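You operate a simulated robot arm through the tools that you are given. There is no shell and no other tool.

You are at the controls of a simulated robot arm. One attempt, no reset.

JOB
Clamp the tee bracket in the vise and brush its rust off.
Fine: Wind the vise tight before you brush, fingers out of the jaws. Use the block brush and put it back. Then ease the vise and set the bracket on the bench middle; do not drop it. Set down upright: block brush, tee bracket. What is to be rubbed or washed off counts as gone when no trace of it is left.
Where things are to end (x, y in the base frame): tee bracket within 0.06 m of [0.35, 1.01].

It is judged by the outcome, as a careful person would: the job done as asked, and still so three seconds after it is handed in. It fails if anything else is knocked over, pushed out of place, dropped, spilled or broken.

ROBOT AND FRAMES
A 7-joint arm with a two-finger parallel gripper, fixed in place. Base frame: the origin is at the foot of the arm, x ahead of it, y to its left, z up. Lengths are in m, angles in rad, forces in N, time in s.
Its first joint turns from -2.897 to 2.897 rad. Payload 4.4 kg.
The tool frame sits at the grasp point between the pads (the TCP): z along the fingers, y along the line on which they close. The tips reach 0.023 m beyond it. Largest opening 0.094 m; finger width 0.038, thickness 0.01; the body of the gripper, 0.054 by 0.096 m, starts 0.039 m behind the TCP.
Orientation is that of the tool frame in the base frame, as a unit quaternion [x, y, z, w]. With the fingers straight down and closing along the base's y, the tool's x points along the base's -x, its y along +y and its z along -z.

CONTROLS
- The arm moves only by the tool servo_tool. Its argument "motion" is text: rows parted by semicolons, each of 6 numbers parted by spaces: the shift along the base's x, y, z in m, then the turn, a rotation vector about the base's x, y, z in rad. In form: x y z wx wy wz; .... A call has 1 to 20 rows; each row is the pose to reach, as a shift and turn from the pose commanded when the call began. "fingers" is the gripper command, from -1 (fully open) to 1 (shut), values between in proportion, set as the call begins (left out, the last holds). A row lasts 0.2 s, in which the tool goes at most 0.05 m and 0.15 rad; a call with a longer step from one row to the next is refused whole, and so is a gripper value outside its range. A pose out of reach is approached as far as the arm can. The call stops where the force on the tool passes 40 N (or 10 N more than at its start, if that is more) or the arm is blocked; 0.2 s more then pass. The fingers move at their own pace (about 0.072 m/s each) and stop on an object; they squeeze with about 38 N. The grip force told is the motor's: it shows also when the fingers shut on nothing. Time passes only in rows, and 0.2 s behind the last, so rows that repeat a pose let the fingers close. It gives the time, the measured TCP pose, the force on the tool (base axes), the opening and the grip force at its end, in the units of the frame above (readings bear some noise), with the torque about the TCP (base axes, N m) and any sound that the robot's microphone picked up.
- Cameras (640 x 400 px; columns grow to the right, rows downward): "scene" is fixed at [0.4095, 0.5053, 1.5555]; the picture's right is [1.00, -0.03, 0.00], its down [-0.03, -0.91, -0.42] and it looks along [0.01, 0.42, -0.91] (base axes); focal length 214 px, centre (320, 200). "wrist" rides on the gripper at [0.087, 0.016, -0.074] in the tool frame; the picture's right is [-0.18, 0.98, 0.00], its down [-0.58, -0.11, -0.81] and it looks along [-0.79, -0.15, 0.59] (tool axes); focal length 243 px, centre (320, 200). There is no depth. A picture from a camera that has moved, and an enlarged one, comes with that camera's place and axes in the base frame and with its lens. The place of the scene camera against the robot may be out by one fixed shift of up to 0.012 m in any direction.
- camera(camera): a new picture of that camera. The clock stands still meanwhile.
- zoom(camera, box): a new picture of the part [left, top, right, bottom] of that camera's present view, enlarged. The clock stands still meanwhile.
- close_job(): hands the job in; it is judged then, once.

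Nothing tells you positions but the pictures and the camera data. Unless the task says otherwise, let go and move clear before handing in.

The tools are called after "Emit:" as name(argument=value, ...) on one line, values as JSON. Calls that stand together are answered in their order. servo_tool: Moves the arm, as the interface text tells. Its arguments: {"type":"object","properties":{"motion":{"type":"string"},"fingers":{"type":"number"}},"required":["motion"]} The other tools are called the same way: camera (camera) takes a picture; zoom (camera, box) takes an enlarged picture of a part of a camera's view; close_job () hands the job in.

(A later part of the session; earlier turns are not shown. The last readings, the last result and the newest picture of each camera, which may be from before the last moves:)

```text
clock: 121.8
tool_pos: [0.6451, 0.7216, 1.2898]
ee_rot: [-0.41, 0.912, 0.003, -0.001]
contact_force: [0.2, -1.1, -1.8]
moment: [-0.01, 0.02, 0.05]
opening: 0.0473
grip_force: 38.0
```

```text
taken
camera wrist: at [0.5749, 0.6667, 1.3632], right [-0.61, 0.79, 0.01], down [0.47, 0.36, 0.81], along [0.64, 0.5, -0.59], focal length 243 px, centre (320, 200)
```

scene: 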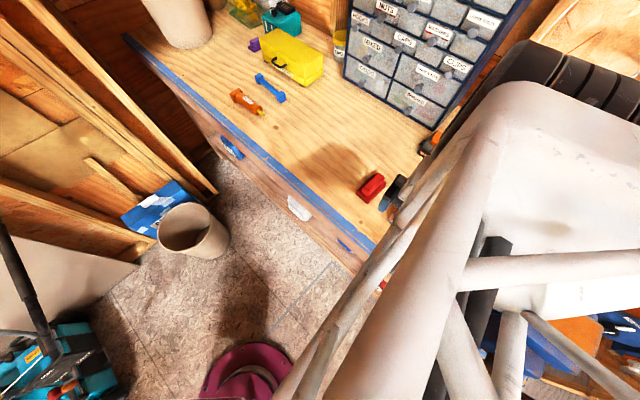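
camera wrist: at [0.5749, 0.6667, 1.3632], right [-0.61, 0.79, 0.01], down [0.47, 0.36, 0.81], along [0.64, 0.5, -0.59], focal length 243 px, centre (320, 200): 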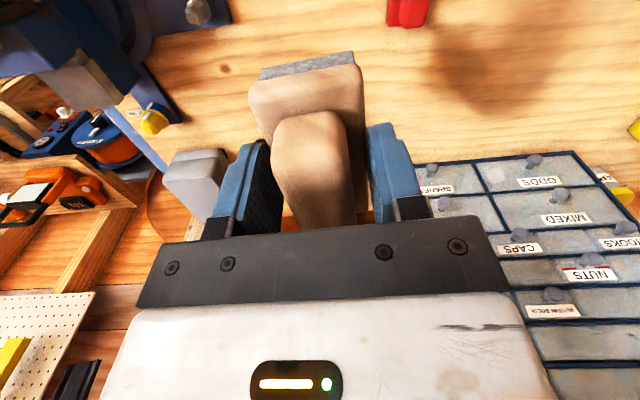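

Brush is held securely. I'll carry it over the bracket plate (centre about (0.815, 0.45), top z ≈ 1.14), turning to 45° so its length spans the plate's short side.

Emit:
servo_tool(motion="0.019 -0.03 0 0 0 -0.007; 0.038 -0.06 0 0 0 -0.014; 0.057 -0.09 0 0 0 -0.021; 0.076 -0.12 0 0 0 -0.028; 0.095 -0.15 0 0 0 -0.035; 0.114 -0.18 0 0 0 -0.042; 0.133 -0.21 -0.01 0 0 -0.049; 0.152 -0.24 -0.02 0 0 -0.056; 0.17 -0.2716 -0.03 0 0 -0.06; 0.17 -0.2716 -0.03 0 0 -0.06")

Emit:
camera(camera="wrist")

Emit:
zoom(camera="scene", box=[420, 220, 640, 400])

```text
clock: 124.0
tool_pos: [0.8115, 0.4501, 1.2609]
ee_rot: [-0.382, 0.924, 0.002, -0.001]
contact_force: [-0.5, 0.1, -1.7]
moment: [-0.03, 0.01, -0.01]
opening: 0.0471
grip_force: 37.8
```

```text
taken
camera wrist: at [0.7381, 0.4005, 1.3349], right [-0.56, 0.83, 0.01], down [0.49, 0.33, 0.81], along [0.66, 0.46, -0.59], focal length 243 px, centre (320, 200)
```

wrist: 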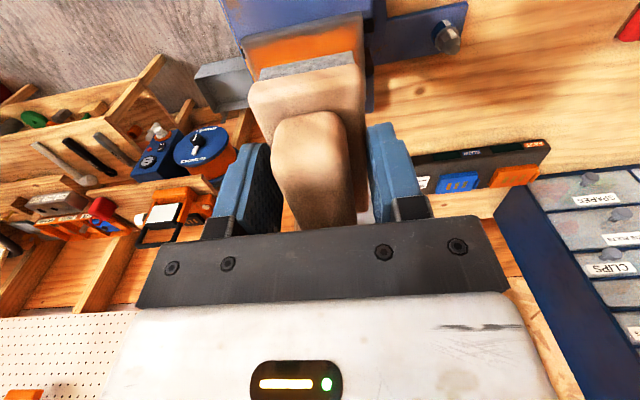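

```text
2.22 times, centred on (530, 310) of scene
camera zoom: at [0.4095, 0.5053, 1.5555], right [1.0, -0.03, 0.0], down [-0.03, -0.91, -0.42], along [0.01, 0.42, -0.91], focal length 477 px, centre (-147, -44)
```

zoom: 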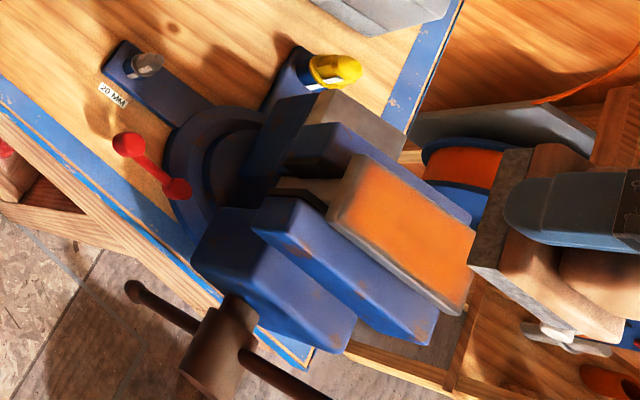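

The plate's near edge is where expected, right under the brush. I'll lower until I feel the bristles touch.

Emit:
servo_tool(motion="0.003 0.001 -0.02 0 0 0; 0.006 0.002 -0.04 0 0 0; 0.006 0.002 -0.055 0 0 0; 0.006 0.002 -0.063 0 0 0; 0.006 0.002 -0.068 0 0 0; 0.006 0.002 -0.072 0 0 0; 0.006 0.002 -0.076 0 0 0")

```text
clock: 125.6
tool_pos: [0.8199, 0.4535, 1.1853]
ee_rot: [-0.382, 0.924, 0.003, 0.0]
contact_force: [-0.4, -0.1, -1.8]
moment: [-0.02, 0.03, 0.01]
opening: 0.0471
grip_force: 38.0
```

Emit:
servo_tool(motion="0 0 -0.002 0 0 0; 0 0 -0.004 0 0 0; 0 0 -0.006 0 0 0; 0 0 -0.008 0 0 0; 0 0 -0.01 0 0 0")

Emit:
camera(camera="wrist")

Emit:
zoom(camera="scene", box=[460, 240, 640, 390])

```text
clock: 126.8
tool_pos: [0.8194, 0.453, 1.1782]
ee_rot: [-0.382, 0.924, 0.003, 0.0]
contact_force: [4.7, -2.5, 37.1]
moment: [-0.08, -0.16, -0.03]
opening: 0.0474
grip_force: 38.2
```

```text
taken
camera wrist: at [0.7459, 0.4025, 1.2511], right [-0.56, 0.83, 0.01], down [0.49, 0.33, 0.81], along [0.67, 0.46, -0.59], focal length 243 px, centre (320, 200)
```

wrist: 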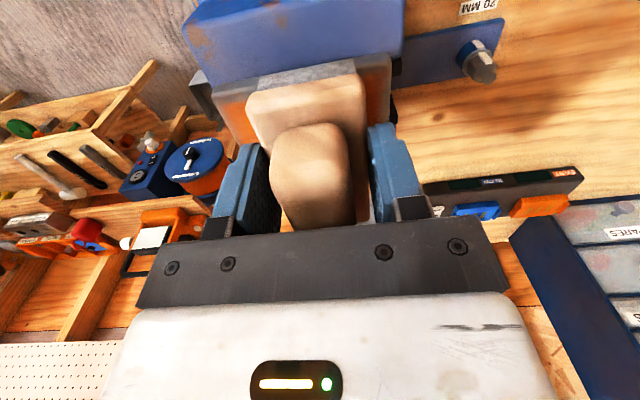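

```text
2.67 times, centred on (550, 315) of scene
camera zoom: at [0.4095, 0.5053, 1.5555], right [1.0, -0.03, 0.0], down [-0.03, -0.91, -0.42], along [0.01, 0.42, -0.91], focal length 572 px, centre (-293, -107)
```

zoom: 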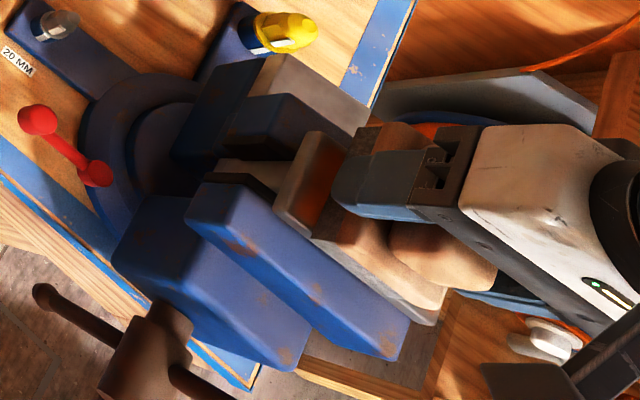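

Contact made at TCP z ≈ 1.180, with about 37 N, which is firmer than needed. I'll ease up slightly and sweep back and forth along the plate.

Emit:
servo_tool(motion="0 0 0.003 0 0 0; -0.0124 0.0124 0.003 0 0 0; -0.0247 0.0247 0.003 0 0 0; -0.0124 0.0124 0.003 0 0 0; 0 0 0.003 0 0 0; 0.0124 -0.0124 0.003 0 0 0; 0.0247 -0.0247 0.003 0 0 0; 0.0124 -0.0124 0.003 0 0 0; 0 0 0.003 0 0 0; -0.0124 0.0124 0.003 0 0 0; -0.0247 0.0247 0.003 0 0 0; -0.0318 0.0176 0.003 0 0 0; -0.0195 0.0053 0.003 0 0 0; -0.0071 -0.0071 0.003 0 0 0; 0.0053 -0.0195 0.003 0 0 0; 0.0176 -0.0318 0.003 0 0 0; 0.0053 -0.0195 0.003 0 0 0; -0.0071 -0.0071 0.003 0 0 0; 0 0 0.003 0 0 0")

Emit:
zoom(camera="scene", box=[460, 240, 640, 390])

```text
clock: 130.8
tool_pos: [0.8198, 0.4562, 1.1784]
ee_rot: [-0.383, 0.924, 0.003, 0.0]
contact_force: [0.5, -0.4, -1.4]
moment: [-0.03, 0.01, -0.01]
opening: 0.047
grip_force: 38.1
```

```text
2.67 times, centred on (550, 315) of scene
camera zoom: at [0.4095, 0.5053, 1.5555], right [1.0, -0.03, 0.0], down [-0.03, -0.91, -0.42], along [0.01, 0.42, -0.91], focal length 572 px, centre (-293, -107)
```

zoom: 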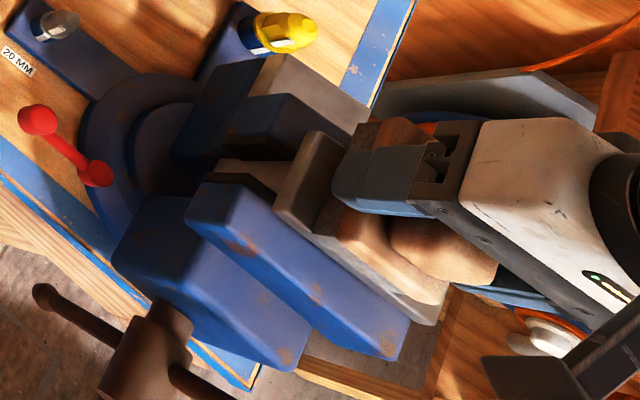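

The visible part of the plate now looks grey, so the rust is coming off. I'll lift the brush and move it aside to look at what's left.

Emit:
servo_tool(motion="0 0 0.04 0 0 0; 0 0 0.08 0 0 0; -0.02 -0.02 0.12 0 0 0; -0.05 -0.05 0.13 0 0 0; -0.08 -0.08 0.14 0 0 0; -0.11 -0.11 0.15 0 0 0; -0.13 -0.13 0.15 0 0 0")

Emit:
camera(camera="wrist")

Emit:
zoom(camera="scene", box=[500, 260, 640, 390])

```text
clock: 132.4
tool_pos: [0.6903, 0.3271, 1.3298]
ee_rot: [-0.383, 0.924, 0.002, -0.001]
contact_force: [0.3, -0.3, -1.6]
moment: [0.02, 0.04, -0.03]
opening: 0.0471
grip_force: 37.6
```

```text
taken
camera wrist: at [0.6172, 0.2772, 1.4039], right [-0.56, 0.83, 0.01], down [0.49, 0.33, 0.81], along [0.66, 0.46, -0.59], focal length 243 px, centre (320, 200)
```

wrist: 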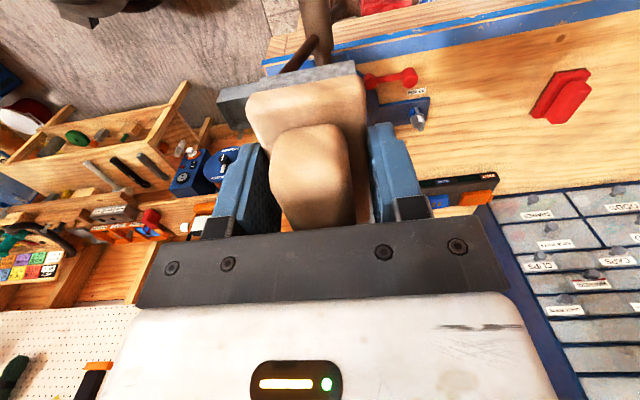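

```text
3.08 times, centred on (570, 325) of scene
camera zoom: at [0.4095, 0.5053, 1.5555], right [1.0, -0.03, 0.0], down [-0.03, -0.91, -0.42], along [0.01, 0.42, -0.91], focal length 660 px, centre (-449, -185)
```

zoom: 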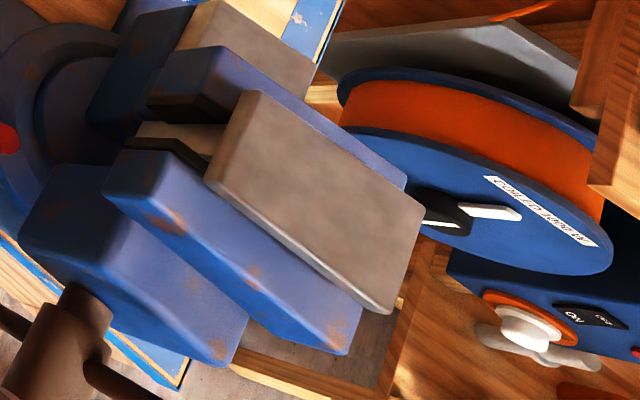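

Emit:
zoom(camera="scene", box=[525, 280, 615, 365])

Emit:
servo_tool(motion="-0.03 0.03 0 0 0 0; -0.06 0.06 0 0 0 0; -0.09 0.09 0 0 0 0; -0.12 0.12 0 0 0 0; -0.14 0.14 0 0 0 0")

Emit:
camera(camera="wrist")

```text
4.71 times, centred on (570, 322) of scene
camera zoom: at [0.4095, 0.5053, 1.5555], right [1.0, -0.03, 0.0], down [-0.03, -0.91, -0.42], along [0.01, 0.42, -0.91], focal length 1009 px, centre (-856, -376)
```

zoom: 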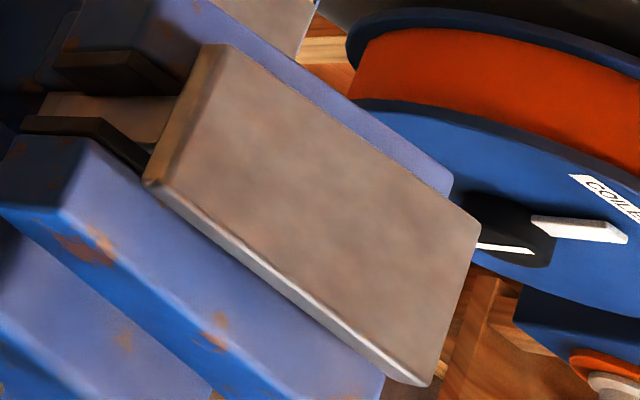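

```text
clock: 133.6
tool_pos: [0.5498, 0.4682, 1.3294]
ee_rot: [-0.383, 0.924, 0.003, 0.0]
contact_force: [-0.4, 0.0, -0.4]
moment: [-0.04, -0.02, 0.02]
opening: 0.047
grip_force: 37.9
```

```text
taken
camera wrist: at [0.4765, 0.4178, 1.4041], right [-0.56, 0.83, 0.01], down [0.49, 0.33, 0.81], along [0.66, 0.46, -0.59], focal length 243 px, centre (320, 200)
```

wrist: 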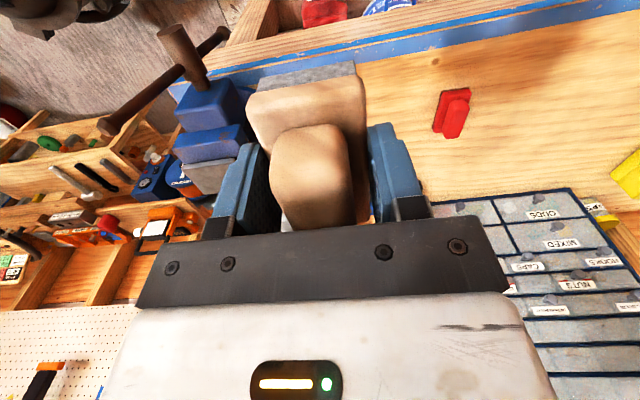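

Emit:
zoom(camera="wrist", box=[90, 10, 270, 220])

```text
1.90 times, centred on (180, 115) of wrist
camera zoom: at [0.4765, 0.4178, 1.4041], right [-0.56, 0.83, 0.01], down [0.49, 0.33, 0.81], along [0.66, 0.46, -0.59], focal length 462 px, centre (587, 362)
```

zoom: 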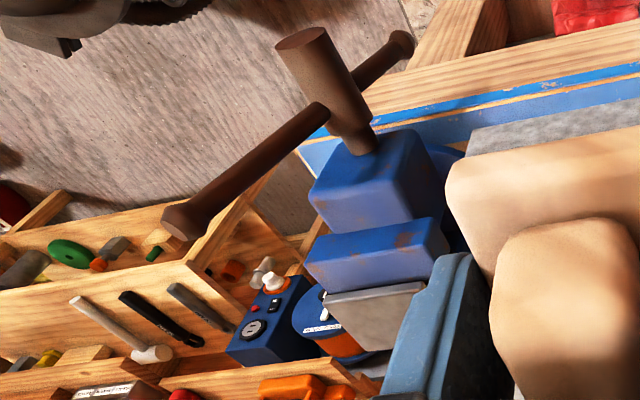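

The plate looks uniformly grey. To make sure no trace is left at the edges, I'll do one more brushing pass with light, steady pressure.

Emit:
servo_tool(motion="0.045 -0.002 0 0 0 0; 0.09 -0.004 0 0 0 0; 0.135 -0.006 0 0 0 0; 0.18 -0.009 0 0 0 0; 0.225 -0.011 -0.02 0 0 0; 0.268 -0.013 -0.04 0 0 0; 0.268 -0.013 -0.08 0 0 0; 0.268 -0.013 -0.12 0 0 0; 0.268 -0.013 -0.14 0 0 0; 0.268 -0.013 -0.145 0 0 0; 0.268 -0.013 -0.148 0 0 0")

Emit:
servo_tool(motion="0 0 -0.001 0 0 0; 0 0 -0.002 0 0 0; 0 0 -0.003 0 0 0; 0 0 -0.004 0 0 0")

```text
clock: 136.0
tool_pos: [0.8188, 0.4511, 1.1805]
ee_rot: [-0.382, 0.924, 0.002, 0.0]
contact_force: [0.1, 1.2, 0.0]
moment: [0.0, 0.01, 0.0]
opening: 0.0472
grip_force: 38.4
```

```text
clock: 137.0
tool_pos: [0.8187, 0.4519, 1.1767]
ee_rot: [-0.382, 0.924, 0.003, 0.001]
contact_force: [0.5, -2.7, 6.8]
moment: [-0.32, -0.03, 0.0]
opening: 0.0472
grip_force: 38.0
```

Emit:
servo_tool(motion="-0.0124 0.0124 -0.0005 0 0 0; -0.0247 0.0247 -0.0005 0 0 0; -0.0124 0.0124 -0.0005 0 0 0; 0 0 -0.0005 0 0 0; 0.0124 -0.0124 -0.0005 0 0 0; 0.0247 -0.0247 -0.0005 0 0 0; 0.0162 -0.0332 -0.0005 0 0 0; 0.0039 -0.0209 -0.0005 0 0 0; -0.0085 -0.0085 -0.0005 0 0 0; -0.0209 0.0039 -0.0005 0 0 0; -0.0332 0.0162 -0.0005 0 0 0; -0.0176 0.0318 -0.0005 0 0 0; -0.0053 0.0195 -0.0005 0 0 0; 0.0071 0.0071 -0.0005 0 0 0; 0.0195 -0.0053 -0.0005 0 0 0; 0.0318 -0.0176 -0.0005 0 0 0; 0.0124 -0.0124 -0.0005 0 0 0; 0 0 -0.0005 0 0 0; -0.0124 0.0124 -0.0005 0 0 0; 0 0 -0.0005 0 0 0")

Emit:
servo_tool(motion="0 0 0.02 0 0 0; 0 0 0.06 0 0 0; 0 0 0.1 0 0 0; -0.02 0.03 0.11 0 0 0.007; -0.04 0.06 0.11 0 0 0.014; -0.06 0.09 0.11 0 0 0.021; -0.08 0.12 0.11 0 0 0.028; -0.1 0.15 0.11 0 0 0.035; -0.12 0.18 0.11 0 0 0.042; -0.14 0.21 0.11 0 0 0.049; -0.16 0.24 0.11 0 0 0.056; -0.1735 0.271 0.11 0 0 0.06; -0.1735 0.271 0.11 0 0 0.06")

Emit:
camera(camera="wrist")

Emit:
zoom(camera="scene", box=[525, 280, 615, 365])

```text
clock: 138.4
tool_pos: [0.8418, 0.4276, 1.1743]
ee_rot: [-0.382, 0.924, 0.004, 0.001]
contact_force: [-0.3, -0.8, 2.1]
moment: [-0.17, -0.01, -0.01]
opening: 0.0473
grip_force: 38.3
stopped in row 7: the force on the tool passed its limit at 41 N (the readings are from after the stop); the commanded pose is now the measured one
```

```text
clock: 141.2
tool_pos: [0.6676, 0.6998, 1.2858]
ee_rot: [-0.41, 0.912, 0.003, 0.001]
contact_force: [-0.2, 0.6, -1.6]
moment: [-0.01, 0.01, 0.01]
opening: 0.0475
grip_force: 37.7
```

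```text
taken
camera wrist: at [0.597, 0.6449, 1.3589], right [-0.61, 0.79, 0.01], down [0.47, 0.36, 0.81], along [0.64, 0.5, -0.59], focal length 243 px, centre (320, 200)
```

wrist: 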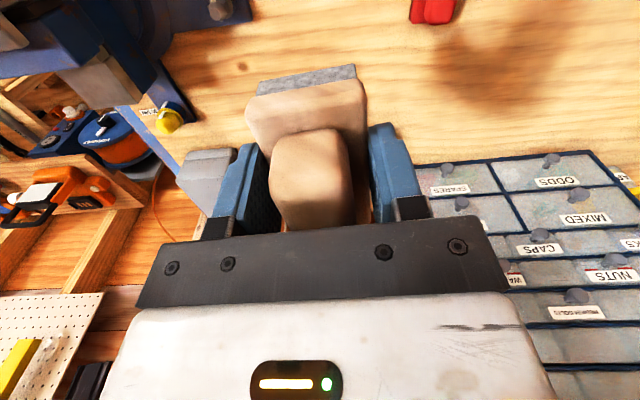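

```text
4.71 times, centred on (570, 322) of scene
camera zoom: at [0.4095, 0.5053, 1.5555], right [1.0, -0.03, 0.0], down [-0.03, -0.91, -0.42], along [0.01, 0.42, -0.91], focal length 1009 px, centre (-856, -376)
```

zoom: 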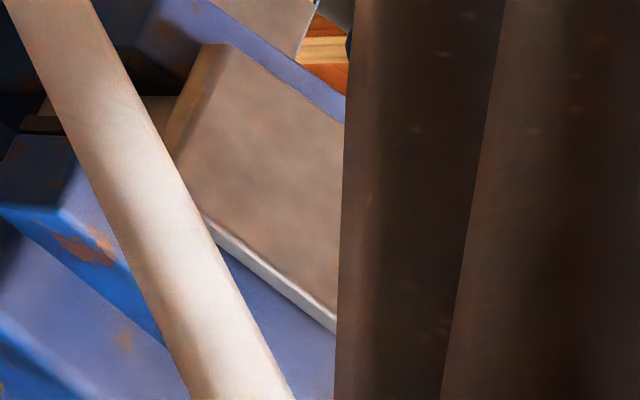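

The extra pass didn't change the look, so the grey-brown is bare metal and the rust is gone. The brush has slid about 6 mm forward in the grip, so I'll allow for that while returning it home.

Emit:
servo_tool(motion="-0.0133 0.009 0 0 0 0; -0.0266 0.018 0 0 0 0; -0.0266 0.018 -0.04 0 0 0; -0.0266 0.018 -0.08 0 0 0; -0.0266 0.018 -0.12 0 0 0; -0.0266 0.018 -0.16 0 0 0; -0.0266 0.018 -0.2 0 0 0; -0.0266 0.018 -0.24 0 0 0; -0.0266 0.018 -0.265 0 0 0; -0.0266 0.018 -0.28 0 0 0; -0.0266 0.018 -0.28 0 0 0")

Emit:
camera(camera="wrist")

```text
clock: 143.6
tool_pos: [0.6429, 0.7169, 1.0064]
ee_rot: [-0.41, 0.912, 0.003, 0.001]
contact_force: [0.0, -0.6, -1.2]
moment: [-0.02, 0.01, 0.0]
opening: 0.0471
grip_force: 38.2
```

```text
taken
camera wrist: at [0.5722, 0.6625, 1.0792], right [-0.61, 0.79, 0.01], down [0.47, 0.36, 0.81], along [0.64, 0.5, -0.59], focal length 243 px, centre (320, 200)
```

wrist: 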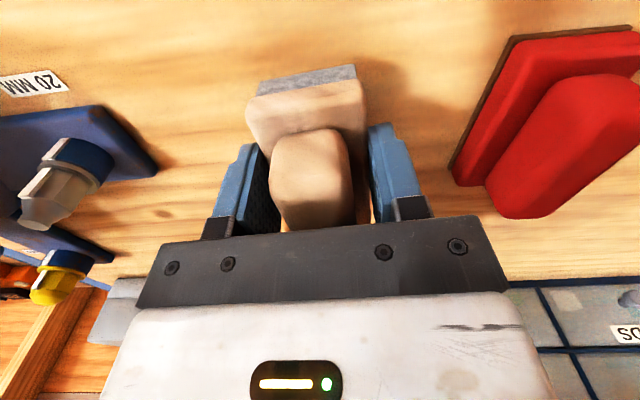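

Just above the bench now. I'll lower slowly until it touches down.

Emit:
servo_tool(motion="0 0 -0.003 0 0 0; 0 0 -0.006 0 0 0; 0 0 -0.008 0 0 0; 0 0 -0.01 0 0 0")

```text
clock: 144.6
tool_pos: [0.642, 0.7167, 0.9946]
ee_rot: [-0.41, 0.912, 0.003, 0.0]
contact_force: [-0.4, 0.0, -0.8]
moment: [0.02, 0.02, 0.01]
opening: 0.0473
grip_force: 37.7
```

Emit:
servo_tool(motion="0 0 -0.001 0 0 0; 0 0 -0.002 0 0 0; 0 0 -0.003 0 0 0; 0 0 -0.004 0 0 0")

```text
clock: 145.6
tool_pos: [0.6427, 0.7159, 0.9903]
ee_rot: [-0.41, 0.912, 0.004, 0.0]
contact_force: [0.8, 0.1, -1.3]
moment: [0.02, 0.03, -0.01]
opening: 0.0473
grip_force: 38.3
```

Emit:
servo_tool(motion="0 0 -0.001 0 0 0; 0 0 -0.002 0 0 0; 0 0 -0.003 0 0 0")

```text
clock: 146.4
tool_pos: [0.6412, 0.7162, 0.987]
ee_rot: [-0.41, 0.912, 0.002, 0.001]
contact_force: [-0.3, -0.1, -1.7]
moment: [-0.02, 0.04, 0.0]
opening: 0.0473
grip_force: 37.1
```

Emit:
servo_tool(motion="0 0 -0.0007 0 0 0; 0 0 -0.0014 0 0 0; 0 0 -0.002 0 0 0")

Emit:
zoom(camera="wrist", box=[200, 40, 440, 240])

```text
clock: 147.2
tool_pos: [0.6409, 0.7157, 0.9853]
ee_rot: [-0.41, 0.912, 0.004, 0.001]
contact_force: [-0.6, -1.4, 2.8]
moment: [-0.23, 0.1, -0.05]
opening: 0.0473
grip_force: 37.8
```

```text
2.00 times, centred on (320, 140) of wrist
camera zoom: at [0.5711, 0.6612, 1.0595], right [-0.61, 0.79, 0.01], down [0.47, 0.36, 0.81], along [0.64, 0.5, -0.59], focal length 485 px, centre (320, 320)
```

zoom: 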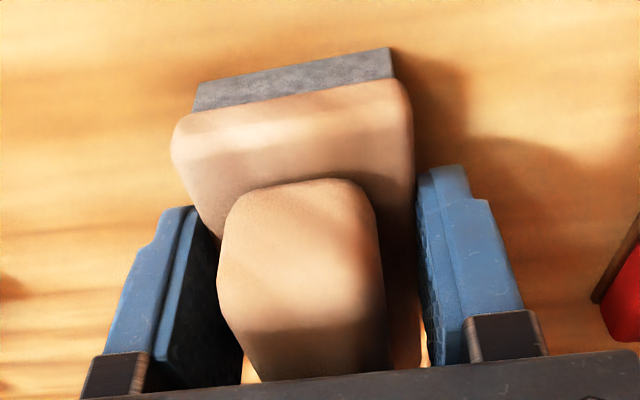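

Light contact with the bench (force went from −1.7 to +2.8 N). Releasing and rising straight up.

Emit:
servo_tool(motion="0 0 0 0 0 0; 0 0 0 0 0 0; 0 0 0 0 0 0", fingers=-0.5)

Emit:
servo_tool(motion="0 0 0.01 0 0 0; 0 0 0.03 0 0 0; 0 0 0.06 0 0 0; 0 0 0.1 0 0 0; 0 0 0.14 0 0 0; -0.03 -0.035 0.17 0 0 0; -0.06 -0.07 0.2 0 0 0; -0.09 -0.11 0.22 0 0 0")

Emit:
camera(camera="wrist")

```text
clock: 148.0
tool_pos: [0.6416, 0.7154, 0.9847]
ee_rot: [-0.41, 0.912, 0.003, 0.0]
contact_force: [0.2, 0.0, -0.1]
moment: [0.04, -0.03, 0.02]
opening: 0.0706
grip_force: 0.0
```

```text
refused: row 6 steps farther than a row can; nothing moved
```

```text
taken
camera wrist: at [0.5712, 0.6612, 1.0591], right [-0.61, 0.79, 0.01], down [0.47, 0.36, 0.81], along [0.64, 0.5, -0.59], focal length 243 px, centre (320, 200)
```

wrist: 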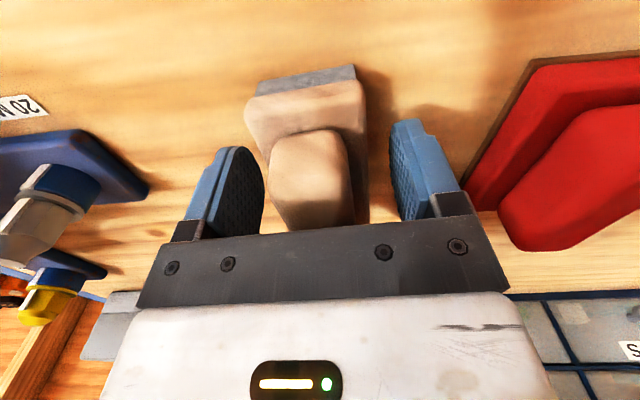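

Emit:
servo_tool(motion="0 0 0.01 0 0 0; 0 0 0.03 0 0 0; 0 0 0.06 0 0 0; 0 0 0.1 0 0 0; 0 0 0.14 0 0 0; -0.02 -0.025 0.165 0 0 0; -0.04 -0.05 0.19 0 0 0; -0.065 -0.08 0.205 0 0 0; -0.09 -0.11 0.22 0 0 0")

Emit:
zoom(camera="wrist", box=[290, 60, 450, 185])

Emit:
camera(camera="wrist")

```text
clock: 150.0
tool_pos: [0.5489, 0.6046, 1.2008]
ee_rot: [-0.41, 0.912, 0.004, 0.0]
contact_force: [-0.2, 0.9, -1.4]
moment: [-0.01, 0.0, -0.01]
opening: 0.0707
grip_force: 0.0
```

```text
3.20 times, centred on (370, 122) of wrist
camera zoom: at [0.4795, 0.5502, 1.2743], right [-0.61, 0.79, 0.01], down [0.47, 0.36, 0.81], along [0.64, 0.5, -0.59], focal length 776 px, centre (160, 448)
```

zoom: 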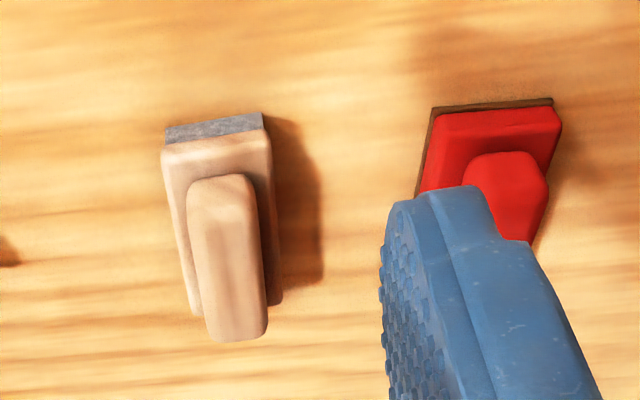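

```text
taken
camera wrist: at [0.4795, 0.5502, 1.2743], right [-0.61, 0.79, 0.01], down [0.47, 0.36, 0.81], along [0.64, 0.5, -0.59], focal length 243 px, centre (320, 200)
```

wrist: 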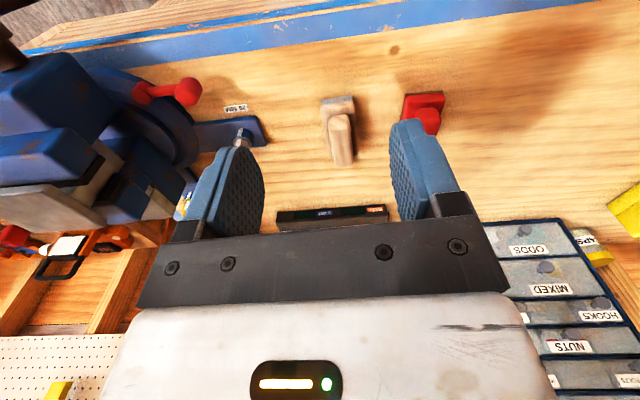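

Brush is back on its spot, upright, within about 6 mm. Next I ease the vise by pushing the bar the other way, so I close the fingers and go over to the right side of the bar's raised knob.

Emit:
servo_tool(motion="0 -0.02 0.04 0 0 -0.006; 0.026 -0.05 0.07 0 0 -0.013; 0.052 -0.085 0.07 0 0 -0.02; 0.078 -0.12 0.07 0 0 -0.026; 0.104 -0.155 0.07 0 0 -0.033; 0.13 -0.19 0.07 0 0 -0.04; 0.156 -0.225 0.07 0 0 -0.046; 0.182 -0.26 0.07 0 0 -0.053; 0.208 -0.295 0.07 0 0 -0.06; 0.2332 -0.3288 0.07 0 0 -0.06; 0.2332 -0.3288 0.07 0 0 -0.06", fingers=1)

Emit:
camera(camera="wrist")

```text
clock: 152.4
tool_pos: [0.7837, 0.2751, 1.2766]
ee_rot: [-0.382, 0.924, 0.002, 0.001]
contact_force: [-0.8, 0.1, 0.4]
moment: [0.01, -0.01, -0.05]
opening: 0.0001
grip_force: 37.7
```

```text
taken
camera wrist: at [0.711, 0.2248, 1.3505], right [-0.56, 0.83, 0.01], down [0.49, 0.33, 0.81], along [0.67, 0.46, -0.59], focal length 243 px, centre (320, 200)
```

wrist: 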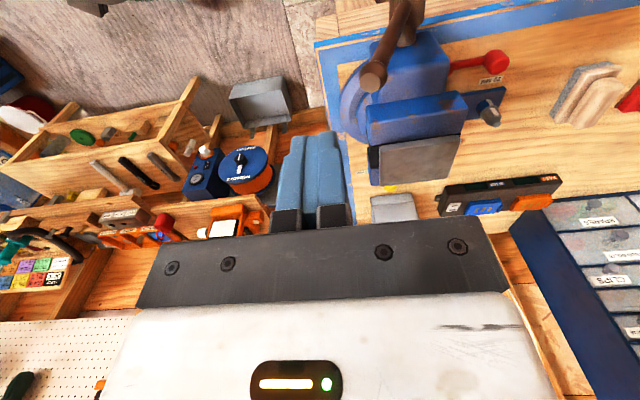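

The plate is clean and grey, and the bar's long arm knob is up-right at about 20°. I'll push it back to the left, counter-clockwise, to ease the vise.

Emit:
zoom(camera="wrist", box=[340, 80, 500, 210])

Emit:
servo_tool(motion="0 0 -0.045 0 0 0; 0 0 -0.09 0 0 0; 0 0 -0.118 0 0 0; -0.0113 0.0113 -0.118 0 0 0; -0.0156 0.0156 -0.117 0 0 0; -0.0199 0.0199 -0.115 0 0 0; -0.0255 0.0255 -0.113 0 0 0; -0.0313 0.0313 -0.111 0 0 0; -0.0411 0.0411 -0.109 0 0 0; -0.051 0.051 -0.1086 0 0 0; -0.0609 0.0609 -0.1095 0 0 0; -0.0706 0.0706 -0.111 0 0 0; -0.0897 0.0897 -0.1186 0 0 0; -0.1075 0.1075 -0.13 0 0 0; -0.1237 0.1237 -0.146 0 0 0; -0.1351 0.1351 -0.1615 0 0 0")

Emit:
camera(camera="wrist")

```text
3.08 times, centred on (420, 145) of wrist
camera zoom: at [0.711, 0.2248, 1.3505], right [-0.56, 0.83, 0.01], down [0.49, 0.33, 0.81], along [0.67, 0.46, -0.59], focal length 746 px, centre (12, 369)
```

zoom: 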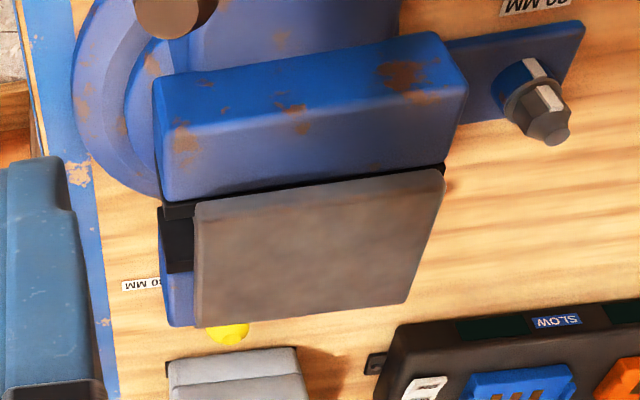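

```text
clock: 155.8
tool_pos: [0.648, 0.4131, 1.1134]
ee_rot: [-0.382, 0.924, 0.004, 0.001]
contact_force: [-0.2, 0.2, 0.0]
moment: [-0.01, 0.0, -0.02]
opening: 0.0
grip_force: 38.3
```

```text
taken
camera wrist: at [0.5745, 0.3618, 1.1865], right [-0.56, 0.83, 0.01], down [0.49, 0.33, 0.81], along [0.67, 0.46, -0.59], focal length 243 px, centre (320, 200)
```

wrist: 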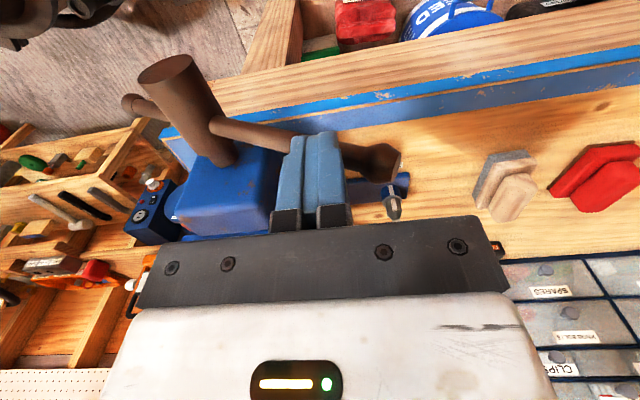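

The bar has come back about 78° to the left and turns freely now. I'll push this arm down on the left side to ease it further.

Emit:
servo_tool(motion="0.0111 -0.0111 0.008 0 0 0; 0.0222 -0.0222 0.008 0 0 0; 0.0222 -0.0222 -0.012 0 0 0; 0.0222 -0.0222 -0.018 0 0 0; 0.019 -0.019 -0.03 0 0 0; 0.0158 -0.0158 -0.0414 0 0 0; 0.0137 -0.0137 -0.0534 0 0 0; 0.0116 -0.0116 -0.0644 0 0 0; 0.0088 -0.0088 -0.0754 0 0 0; 0.0066 -0.0066 -0.0858 0 0 0; 0.0088 -0.0088 -0.0954 0 0 0; 0.0123 -0.0123 -0.105 0 0 0; 0.0194 -0.0194 -0.1144 0 0 0")

Emit:
camera(camera="wrist")

Emit:
zoom(camera="scene", box=[380, 220, 640, 400])

```text
clock: 158.6
tool_pos: [0.6681, 0.3916, 0.9991]
ee_rot: [-0.382, 0.924, 0.003, 0.001]
contact_force: [-1.1, 0.8, 0.7]
moment: [0.03, 0.05, 0.05]
opening: 0.0002
grip_force: 38.1
```

```text
taken
camera wrist: at [0.5947, 0.3421, 1.0733], right [-0.56, 0.83, 0.01], down [0.49, 0.33, 0.81], along [0.67, 0.46, -0.59], focal length 243 px, centre (320, 200)
```

wrist: 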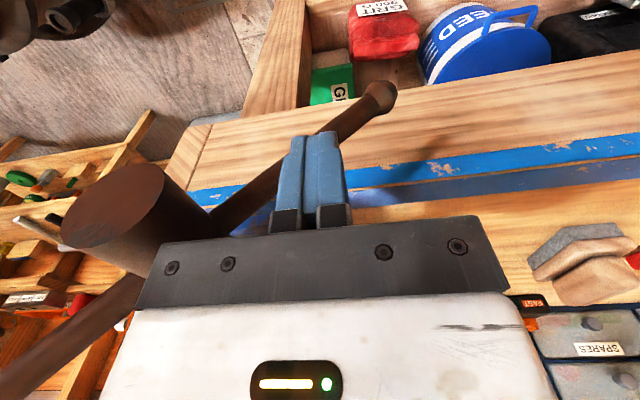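

```text
2.22 times, centred on (510, 310) of scene
camera zoom: at [0.4095, 0.5053, 1.5555], right [1.0, -0.03, 0.0], down [-0.03, -0.91, -0.42], along [0.01, 0.42, -0.91], focal length 477 px, centre (-102, -44)
```

zoom: 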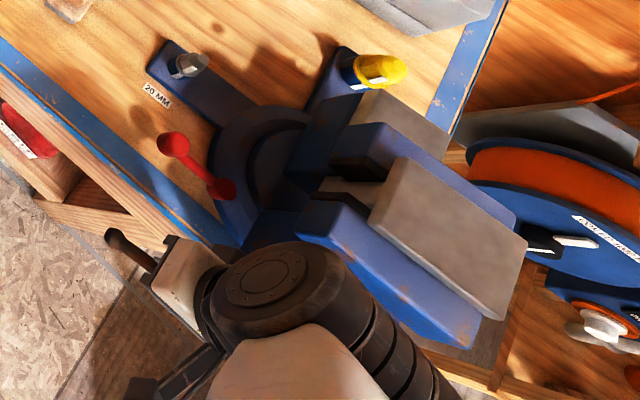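

About 150° eased so far. For a clear release I'll back it off further, to about where it started, by pushing the other arm over from the right.

Emit:
servo_tool(motion="0 0 0.049 0 0 0; 0 0 0.098 0 0 0; 0 0 0.147 0 0 0; 0 0 0.196 0 0 0; 0 0 0.245 0 0 0; 0.0276 -0.0276 0.245 0 0 0; 0.0552 -0.0552 0.245 0 0 0; 0.0827 -0.0827 0.245 0 0 0; 0.1103 -0.1103 0.245 0 0 0; 0.1379 -0.1379 0.245 0 0 0; 0.1379 -0.1379 0.2 0 0 0; 0.1379 -0.1379 0.155 0 0 0; 0.1379 -0.1379 0.11 0 0 0; 0.1379 -0.1379 0.0699 0 0 0")

Emit:
camera(camera="wrist")

```text
clock: 161.6
tool_pos: [0.8082, 0.2552, 1.0722]
ee_rot: [-0.382, 0.924, 0.004, 0.001]
contact_force: [-0.1, 0.1, 0.6]
moment: [-0.01, 0.0, -0.01]
opening: 0.0
grip_force: 38.1
```

```text
taken
camera wrist: at [0.7349, 0.2047, 1.1464], right [-0.56, 0.83, 0.01], down [0.49, 0.33, 0.81], along [0.67, 0.46, -0.59], focal length 243 px, centre (320, 200)
```

wrist: 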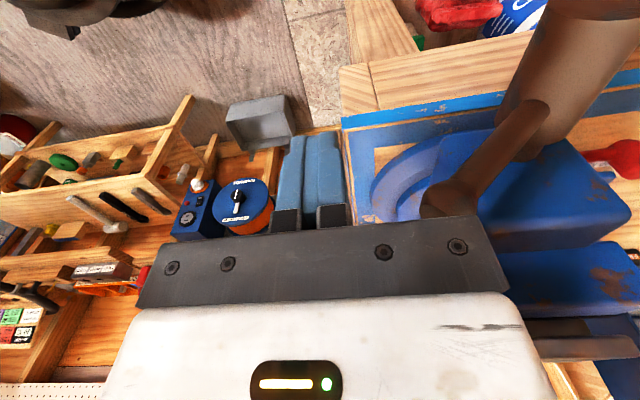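

Emit:
servo_tool(motion="-0.0214 0.0214 0 0 0 0; -0.0296 0.0296 0.0118 0 0 0; -0.0392 0.0392 0.0213 0 0 0; -0.0499 0.0499 0.0283 0 0 0; -0.0612 0.0612 0.0326 0 0 0; -0.0728 0.0728 0.034 0 0 0; -0.0849 0.0849 0.0326 0 0 0; -0.0962 0.0962 0.0283 0 0 0; -0.1068 0.1068 0.0213 0 0 0; -0.1126 0.1126 0.0159 0 0 0")

Emit:
camera(camera="wrist")

Emit:
zoom(camera="scene", box=[480, 250, 620, 370])

```text
clock: 163.8
tool_pos: [0.6931, 0.3677, 1.0855]
ee_rot: [-0.383, 0.924, 0.004, 0.001]
contact_force: [3.4, -1.3, 0.3]
moment: [0.03, -0.09, -0.02]
opening: 0.0
grip_force: 38.1
```

```text
taken
camera wrist: at [0.6191, 0.3164, 1.159], right [-0.56, 0.83, 0.01], down [0.49, 0.33, 0.81], along [0.67, 0.46, -0.59], focal length 243 px, centre (320, 200)
```

wrist: 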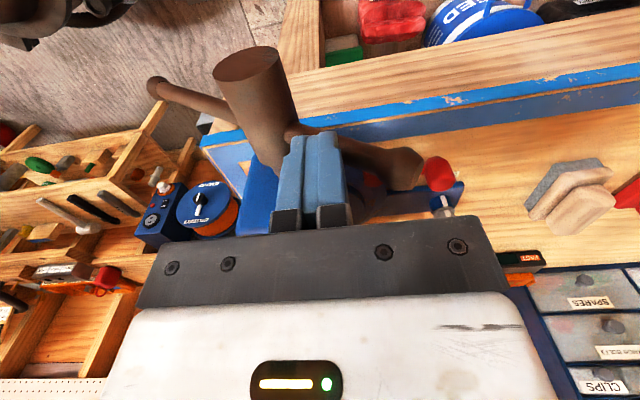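

```text
3.33 times, centred on (550, 310) of scene
camera zoom: at [0.4095, 0.5053, 1.5555], right [1.0, -0.03, 0.0], down [-0.03, -0.91, -0.42], along [0.01, 0.42, -0.91], focal length 715 px, centre (-447, -167)
```

zoom: 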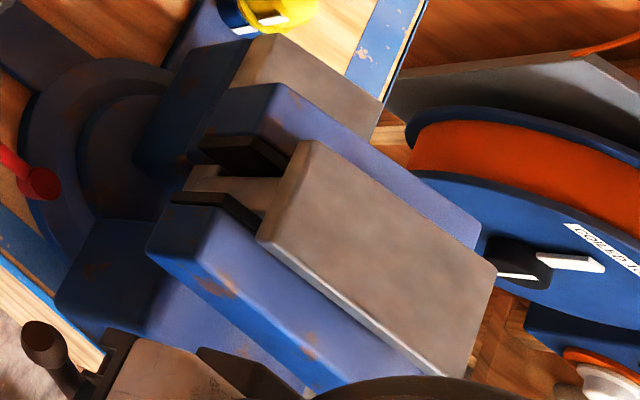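

The bar is back to about its starting angle (≈255° eased). I'll rise and swing round to look at the bracket end-on, to plan how to grip it.

Emit:
servo_tool(motion="0 0 0.045 0 0 0; 0 0 0.09 0 0 0; 0 0 0.135 0 0 0; 0 0.02 0.165 0 0 -0.14; 0 0.045 0.165 0 0 -0.28; 0 0.07 0.165 0 0 -0.42; 0 0.095 0.165 0 0 -0.56; 0 0.12 0.165 0 0 -0.7; 0 0.145 0.165 0 0 -0.84; 0.01 0.17 0.165 0 0 -0.98; 0.02 0.19 0.16 0 0 -1.12; 0.03 0.2 0.15 0 0 -1.26; 0.036 0.209 0.14 0 0 -1.4; 0.036 0.209 0.138 0 0 -1.54; 0.036 0.209 0.138 0 0 -1.5708", fingers=-1)

Emit:
camera(camera="wrist")

```text
clock: 167.0
tool_pos: [0.7309, 0.5747, 1.2222]
ee_rot: [0.385, 0.923, 0.002, 0.003]
contact_force: [-0.6, -1.0, -0.4]
moment: [0.0, 0.0, -0.02]
opening: 0.0939
grip_force: 0.2
```

```text
taken
camera wrist: at [0.6793, 0.6486, 1.2957], right [0.83, 0.56, 0.01], down [0.33, -0.49, 0.81], along [0.46, -0.67, -0.59], focal length 243 px, centre (320, 200)
```

wrist: 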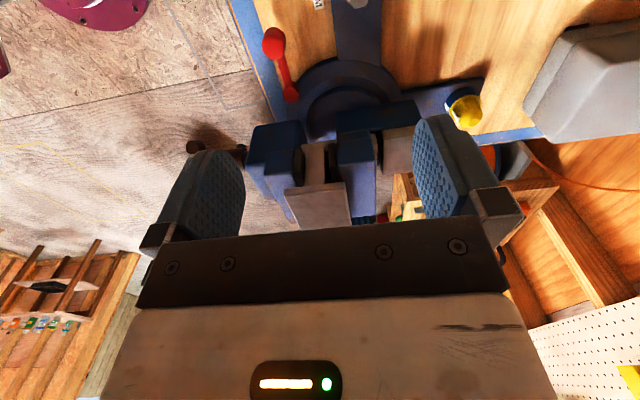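

Emit:
zoom(camera="wrist", box=[230, 90, 430, 240])

```text
2.67 times, centred on (330, 165) of wrist
camera zoom: at [0.6793, 0.6486, 1.2957], right [0.83, 0.56, 0.01], down [0.33, -0.49, 0.81], along [0.46, -0.67, -0.59], focal length 647 px, centre (293, 293)
```

zoom: 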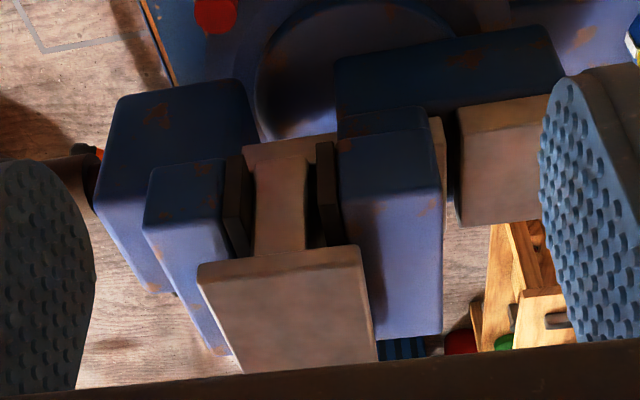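

Emit:
zoom(camera="wrist", box=[285, 130, 375, 205])

```text
5.33 times, centred on (330, 168) of wrist
camera zoom: at [0.6793, 0.6486, 1.2957], right [0.83, 0.56, 0.01], down [0.33, -0.49, 0.81], along [0.46, -0.67, -0.59], focal length 1294 px, centre (267, 373)
```

zoom: 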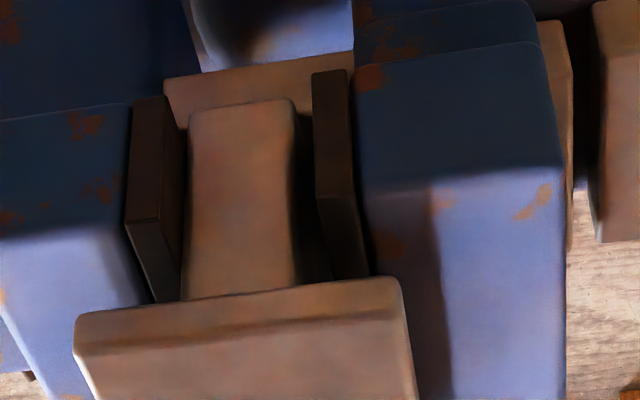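

The end-on view shows the tee well: plate about 64 mm wide and 10 mm thick with its underside about 13 mm above the jaw tops, web 24 mm thick, and now a clear gap at the pads. Before gripping it, I'll test with the empty hand how far the arm reaches at the target, which is near its limit.

Emit:
servo_tool(motion="-0.026 0.026 0 0 0 0.135; -0.052 0.052 0 0 0 0.27; -0.079 0.078 0 0 0 0.405; -0.105 0.104 0 0 0 0.54; -0.132 0.13 0 0 0 0.675; -0.158 0.157 0 0 0 0.81; -0.185 0.183 0 0 0 0.945; -0.211 0.209 0 0 0 1.08; -0.238 0.235 0 0 0 1.215; -0.264 0.261 0 0 0 1.35; -0.29 0.287 0 0 0 1.485; -0.317 0.314 0 0 0 1.62; -0.343 0.34 0 0 0 1.755; -0.37 0.366 0 0 0 1.89; -0.396 0.392 0 0 0 2.025; -0.396 0.392 0 0 0 2.025")

Emit:
camera(camera="wrist")

```text
clock: 170.4
tool_pos: [0.3307, 0.9699, 1.2217]
ee_rot: [-0.581, 0.814, 0.003, -0.001]
contact_force: [0.3, -0.5, 0.1]
moment: [-0.01, 0.02, 0.01]
opening: 0.0941
grip_force: 0.0
```

```text
taken
camera wrist: at [0.2873, 0.8914, 1.2958], right [-0.87, 0.49, 0.01], down [0.29, 0.51, 0.81], along [0.4, 0.7, -0.59], focal length 243 px, centre (320, 200)
```

wrist: 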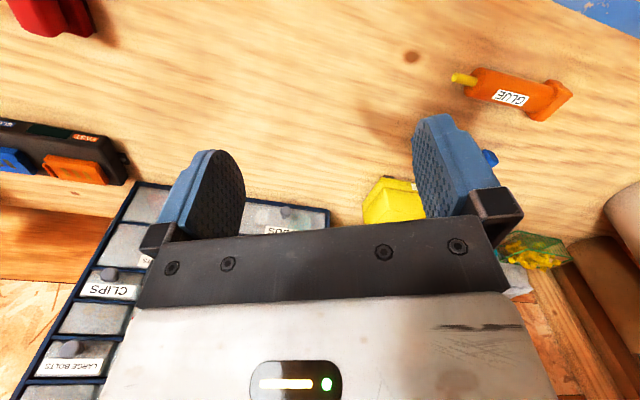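

It reaches (0.33, 0.97) at z = 1.22. Now a test at placing height, z ≈ 1.04.

Emit:
servo_tool(motion="0 0 -0.04 0 0 0; 0 0 -0.08 0 0 0; 0 0 -0.12 0 0 0; 0 0 -0.15 0 0 0; 0 0 -0.18 0 0 0; 0 0 -0.18 0 0 0")

Emit:
camera(camera="wrist")

```text
clock: 171.8
tool_pos: [0.332, 0.969, 1.0427]
ee_rot: [-0.58, 0.814, 0.004, 0.001]
contact_force: [0.2, -0.4, -0.2]
moment: [0.01, 0.01, 0.0]
opening: 0.094
grip_force: 0.1
```

```text
taken
camera wrist: at [0.2887, 0.8915, 1.1167], right [-0.87, 0.49, 0.01], down [0.3, 0.51, 0.81], along [0.4, 0.7, -0.59], focal length 243 px, centre (320, 200)
```

wrist: 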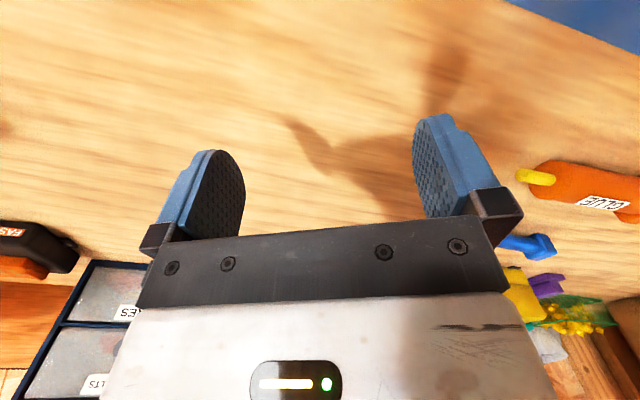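

Reachable with the tool vertical. I'll see if it can get a little closer to the target.

Emit:
servo_tool(motion="0.004 0.012 0 0 0 0; 0.008 0.024 0 0 0 0; 0.012 0.036 0 0 0 0; 0.012 0.036 0 0 0 0")

```text
clock: 172.8
tool_pos: [0.3455, 1.0035, 1.0432]
ee_rot: [-0.58, 0.815, 0.003, 0.0]
contact_force: [-0.1, -0.2, 0.2]
moment: [0.02, 0.01, -0.01]
opening: 0.0945
grip_force: 0.0
```

The arm even reaches (0.345, 1.00), so the target is no problem. Now back over the vise at safe height, turning so the fingers close across the plate's short side.

Emit:
servo_tool(motion="0 0 0.045 0 0 0; 0 0 0.09 0 0 0; 0 0 0.135 0 0 0; 0 0 0.18 0 0 0; 0 0 0.215 0 0 0; 0.0315 -0.0368 0.215 0 0 -0.135; 0.0629 -0.0737 0.215 0 0 -0.27; 0.0944 -0.1105 0.215 0 0 -0.405; 0.1259 -0.1473 0.215 0 0 -0.54; 0.1573 -0.1841 0.215 0 0 -0.675; 0.1888 -0.221 0.215 0 0 -0.81; 0.2203 -0.2578 0.215 0 0 -0.945; 0.2517 -0.2946 0.215 0 0 -1.08; 0.2832 -0.3314 0.215 0 0 -1.215; 0.3147 -0.3683 0.215 0 0 -1.35; 0.3461 -0.4051 0.215 0 0 -1.485; 0.3776 -0.4419 0.215 0 0 -1.62; 0.409 -0.4787 0.215 0 0 -1.755; 0.4405 -0.5156 0.215 0 0 -1.89; 0.472 -0.5524 0.215 0 0 -2.025")

Emit:
camera(camera="wrist")

```text
clock: 177.0
tool_pos: [0.8196, 0.4524, 1.2613]
ee_rot: [0.384, 0.923, 0.002, 0.003]
contact_force: [0.1, -1.1, 0.4]
moment: [0.02, -0.01, -0.03]
opening: 0.094
grip_force: 0.0
```

```text
taken
camera wrist: at [0.7686, 0.5254, 1.3346], right [0.83, 0.56, 0.01], down [0.33, -0.49, 0.81], along [0.46, -0.67, -0.59], focal length 243 px, centre (320, 200)
```

wrist: 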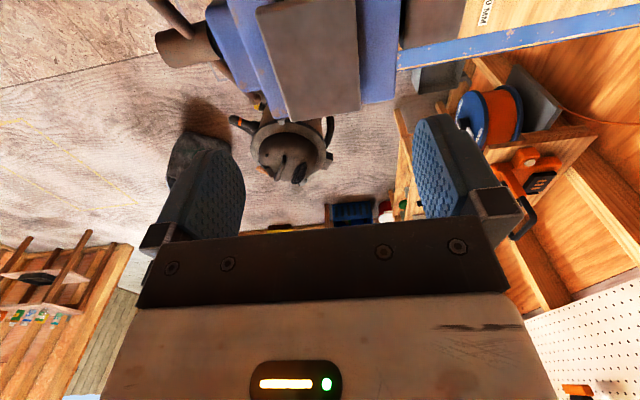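

Emit:
zoom(camera="wrist", box=[240, 0, 400, 125])

```text
3.20 times, centred on (320, 62) of wrist
camera zoom: at [0.7686, 0.5254, 1.3346], right [0.83, 0.56, 0.01], down [0.33, -0.49, 0.81], along [0.46, -0.67, -0.59], focal length 776 px, centre (320, 640)
```

zoom: 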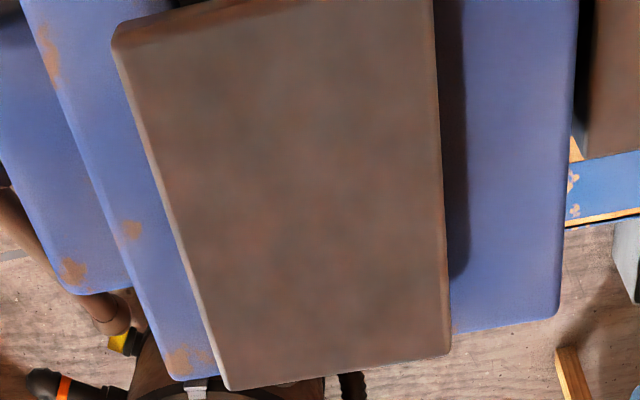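

The fingers line up with the plate to within about 4 mm. I'll correct that and descend so the tips pass the plate edges but stay above the jaw tops.

Emit:
servo_tool(motion="-0.0017 -0.0035 -0.03 0 0 0; -0.0017 -0.0035 -0.06 0 0 0; -0.0017 -0.0035 -0.085 0 0 0; -0.0017 -0.0035 -0.098 0 0 0; -0.0017 -0.0035 -0.105 0 0 0; -0.0017 -0.0035 -0.109 0 0 0; -0.0017 -0.0035 -0.109 0 0 0")

Emit:
camera(camera="wrist")

Emit:
zoom(camera="scene", box=[480, 240, 620, 370])

```text
clock: 178.6
tool_pos: [0.8152, 0.4466, 1.1489]
ee_rot: [0.383, 0.924, 0.002, 0.003]
contact_force: [0.1, -0.3, -0.1]
moment: [0.0, 0.01, -0.03]
opening: 0.0941
grip_force: 0.0
```

```text
taken
camera wrist: at [0.7649, 0.5198, 1.2225], right [0.83, 0.56, 0.01], down [0.33, -0.49, 0.81], along [0.46, -0.67, -0.59], focal length 243 px, centre (320, 200)
```

wrist: 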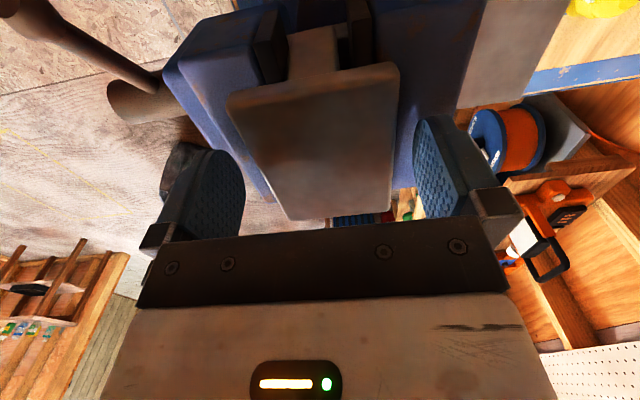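

```text
3.08 times, centred on (550, 305) of scene
camera zoom: at [0.4095, 0.5053, 1.5555], right [1.0, -0.03, 0.0], down [-0.03, -0.91, -0.42], along [0.01, 0.42, -0.91], focal length 660 px, centre (-388, -123)
```

zoom: 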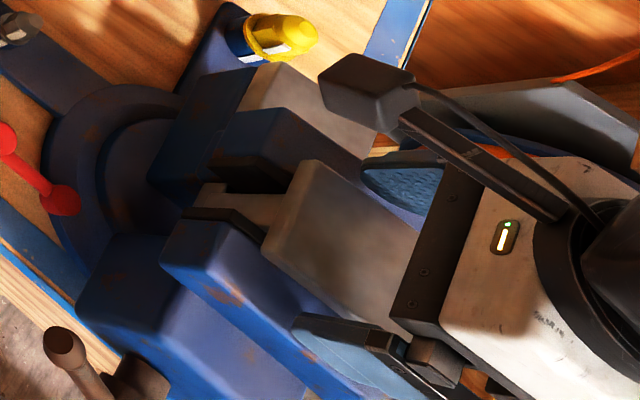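

Fingers straddle the plate correctly with no contact. Closing on it gently.

Emit:
servo_tool(motion="0 0 0 0 0 0; 0 0 0 0 0 0; 0 0 0 0 0 0; 0 0 0 0 0 0", fingers=1)

Emit:
servo_tool(motion="0 0 0.003 0 0 0; 0 0 0.006 0 0 0; 0 0 0.01 0 0 0; 0 0 0.01 0 0 0")

Emit:
camera(camera="wrist")

```text
clock: 179.3
tool_pos: [0.8167, 0.4484, 1.1503]
ee_rot: [0.384, 0.923, 0.004, 0.005]
contact_force: [12.2, 8.8, -1.1]
moment: [0.25, -0.53, -0.07]
opening: 0.0677
grip_force: 38.1
stopped in row 3: the force on the tool passed its limit at 42 N (the readings are from after the stop); the commanded pose is now the measured one
```

```text
clock: 180.3
tool_pos: [0.8184, 0.4468, 1.161]
ee_rot: [0.384, 0.923, 0.003, 0.004]
contact_force: [8.1, 7.2, -4.3]
moment: [0.34, -0.37, 0.2]
opening: 0.0677
grip_force: 37.9
```

```text
taken
camera wrist: at [0.7661, 0.5198, 1.2352], right [0.83, 0.56, 0.01], down [0.33, -0.49, 0.81], along [0.46, -0.66, -0.59], focal length 243 px, centre (320, 200)
```

wrist: 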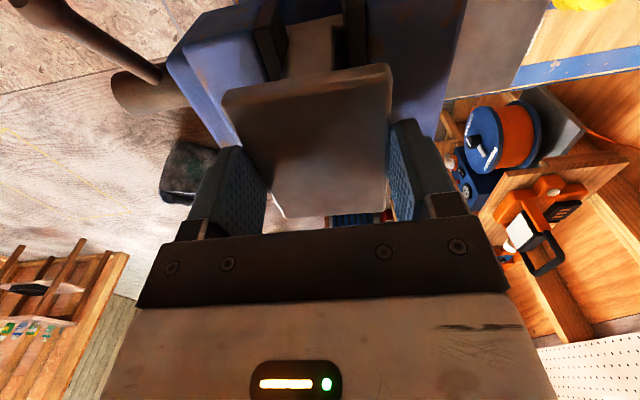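

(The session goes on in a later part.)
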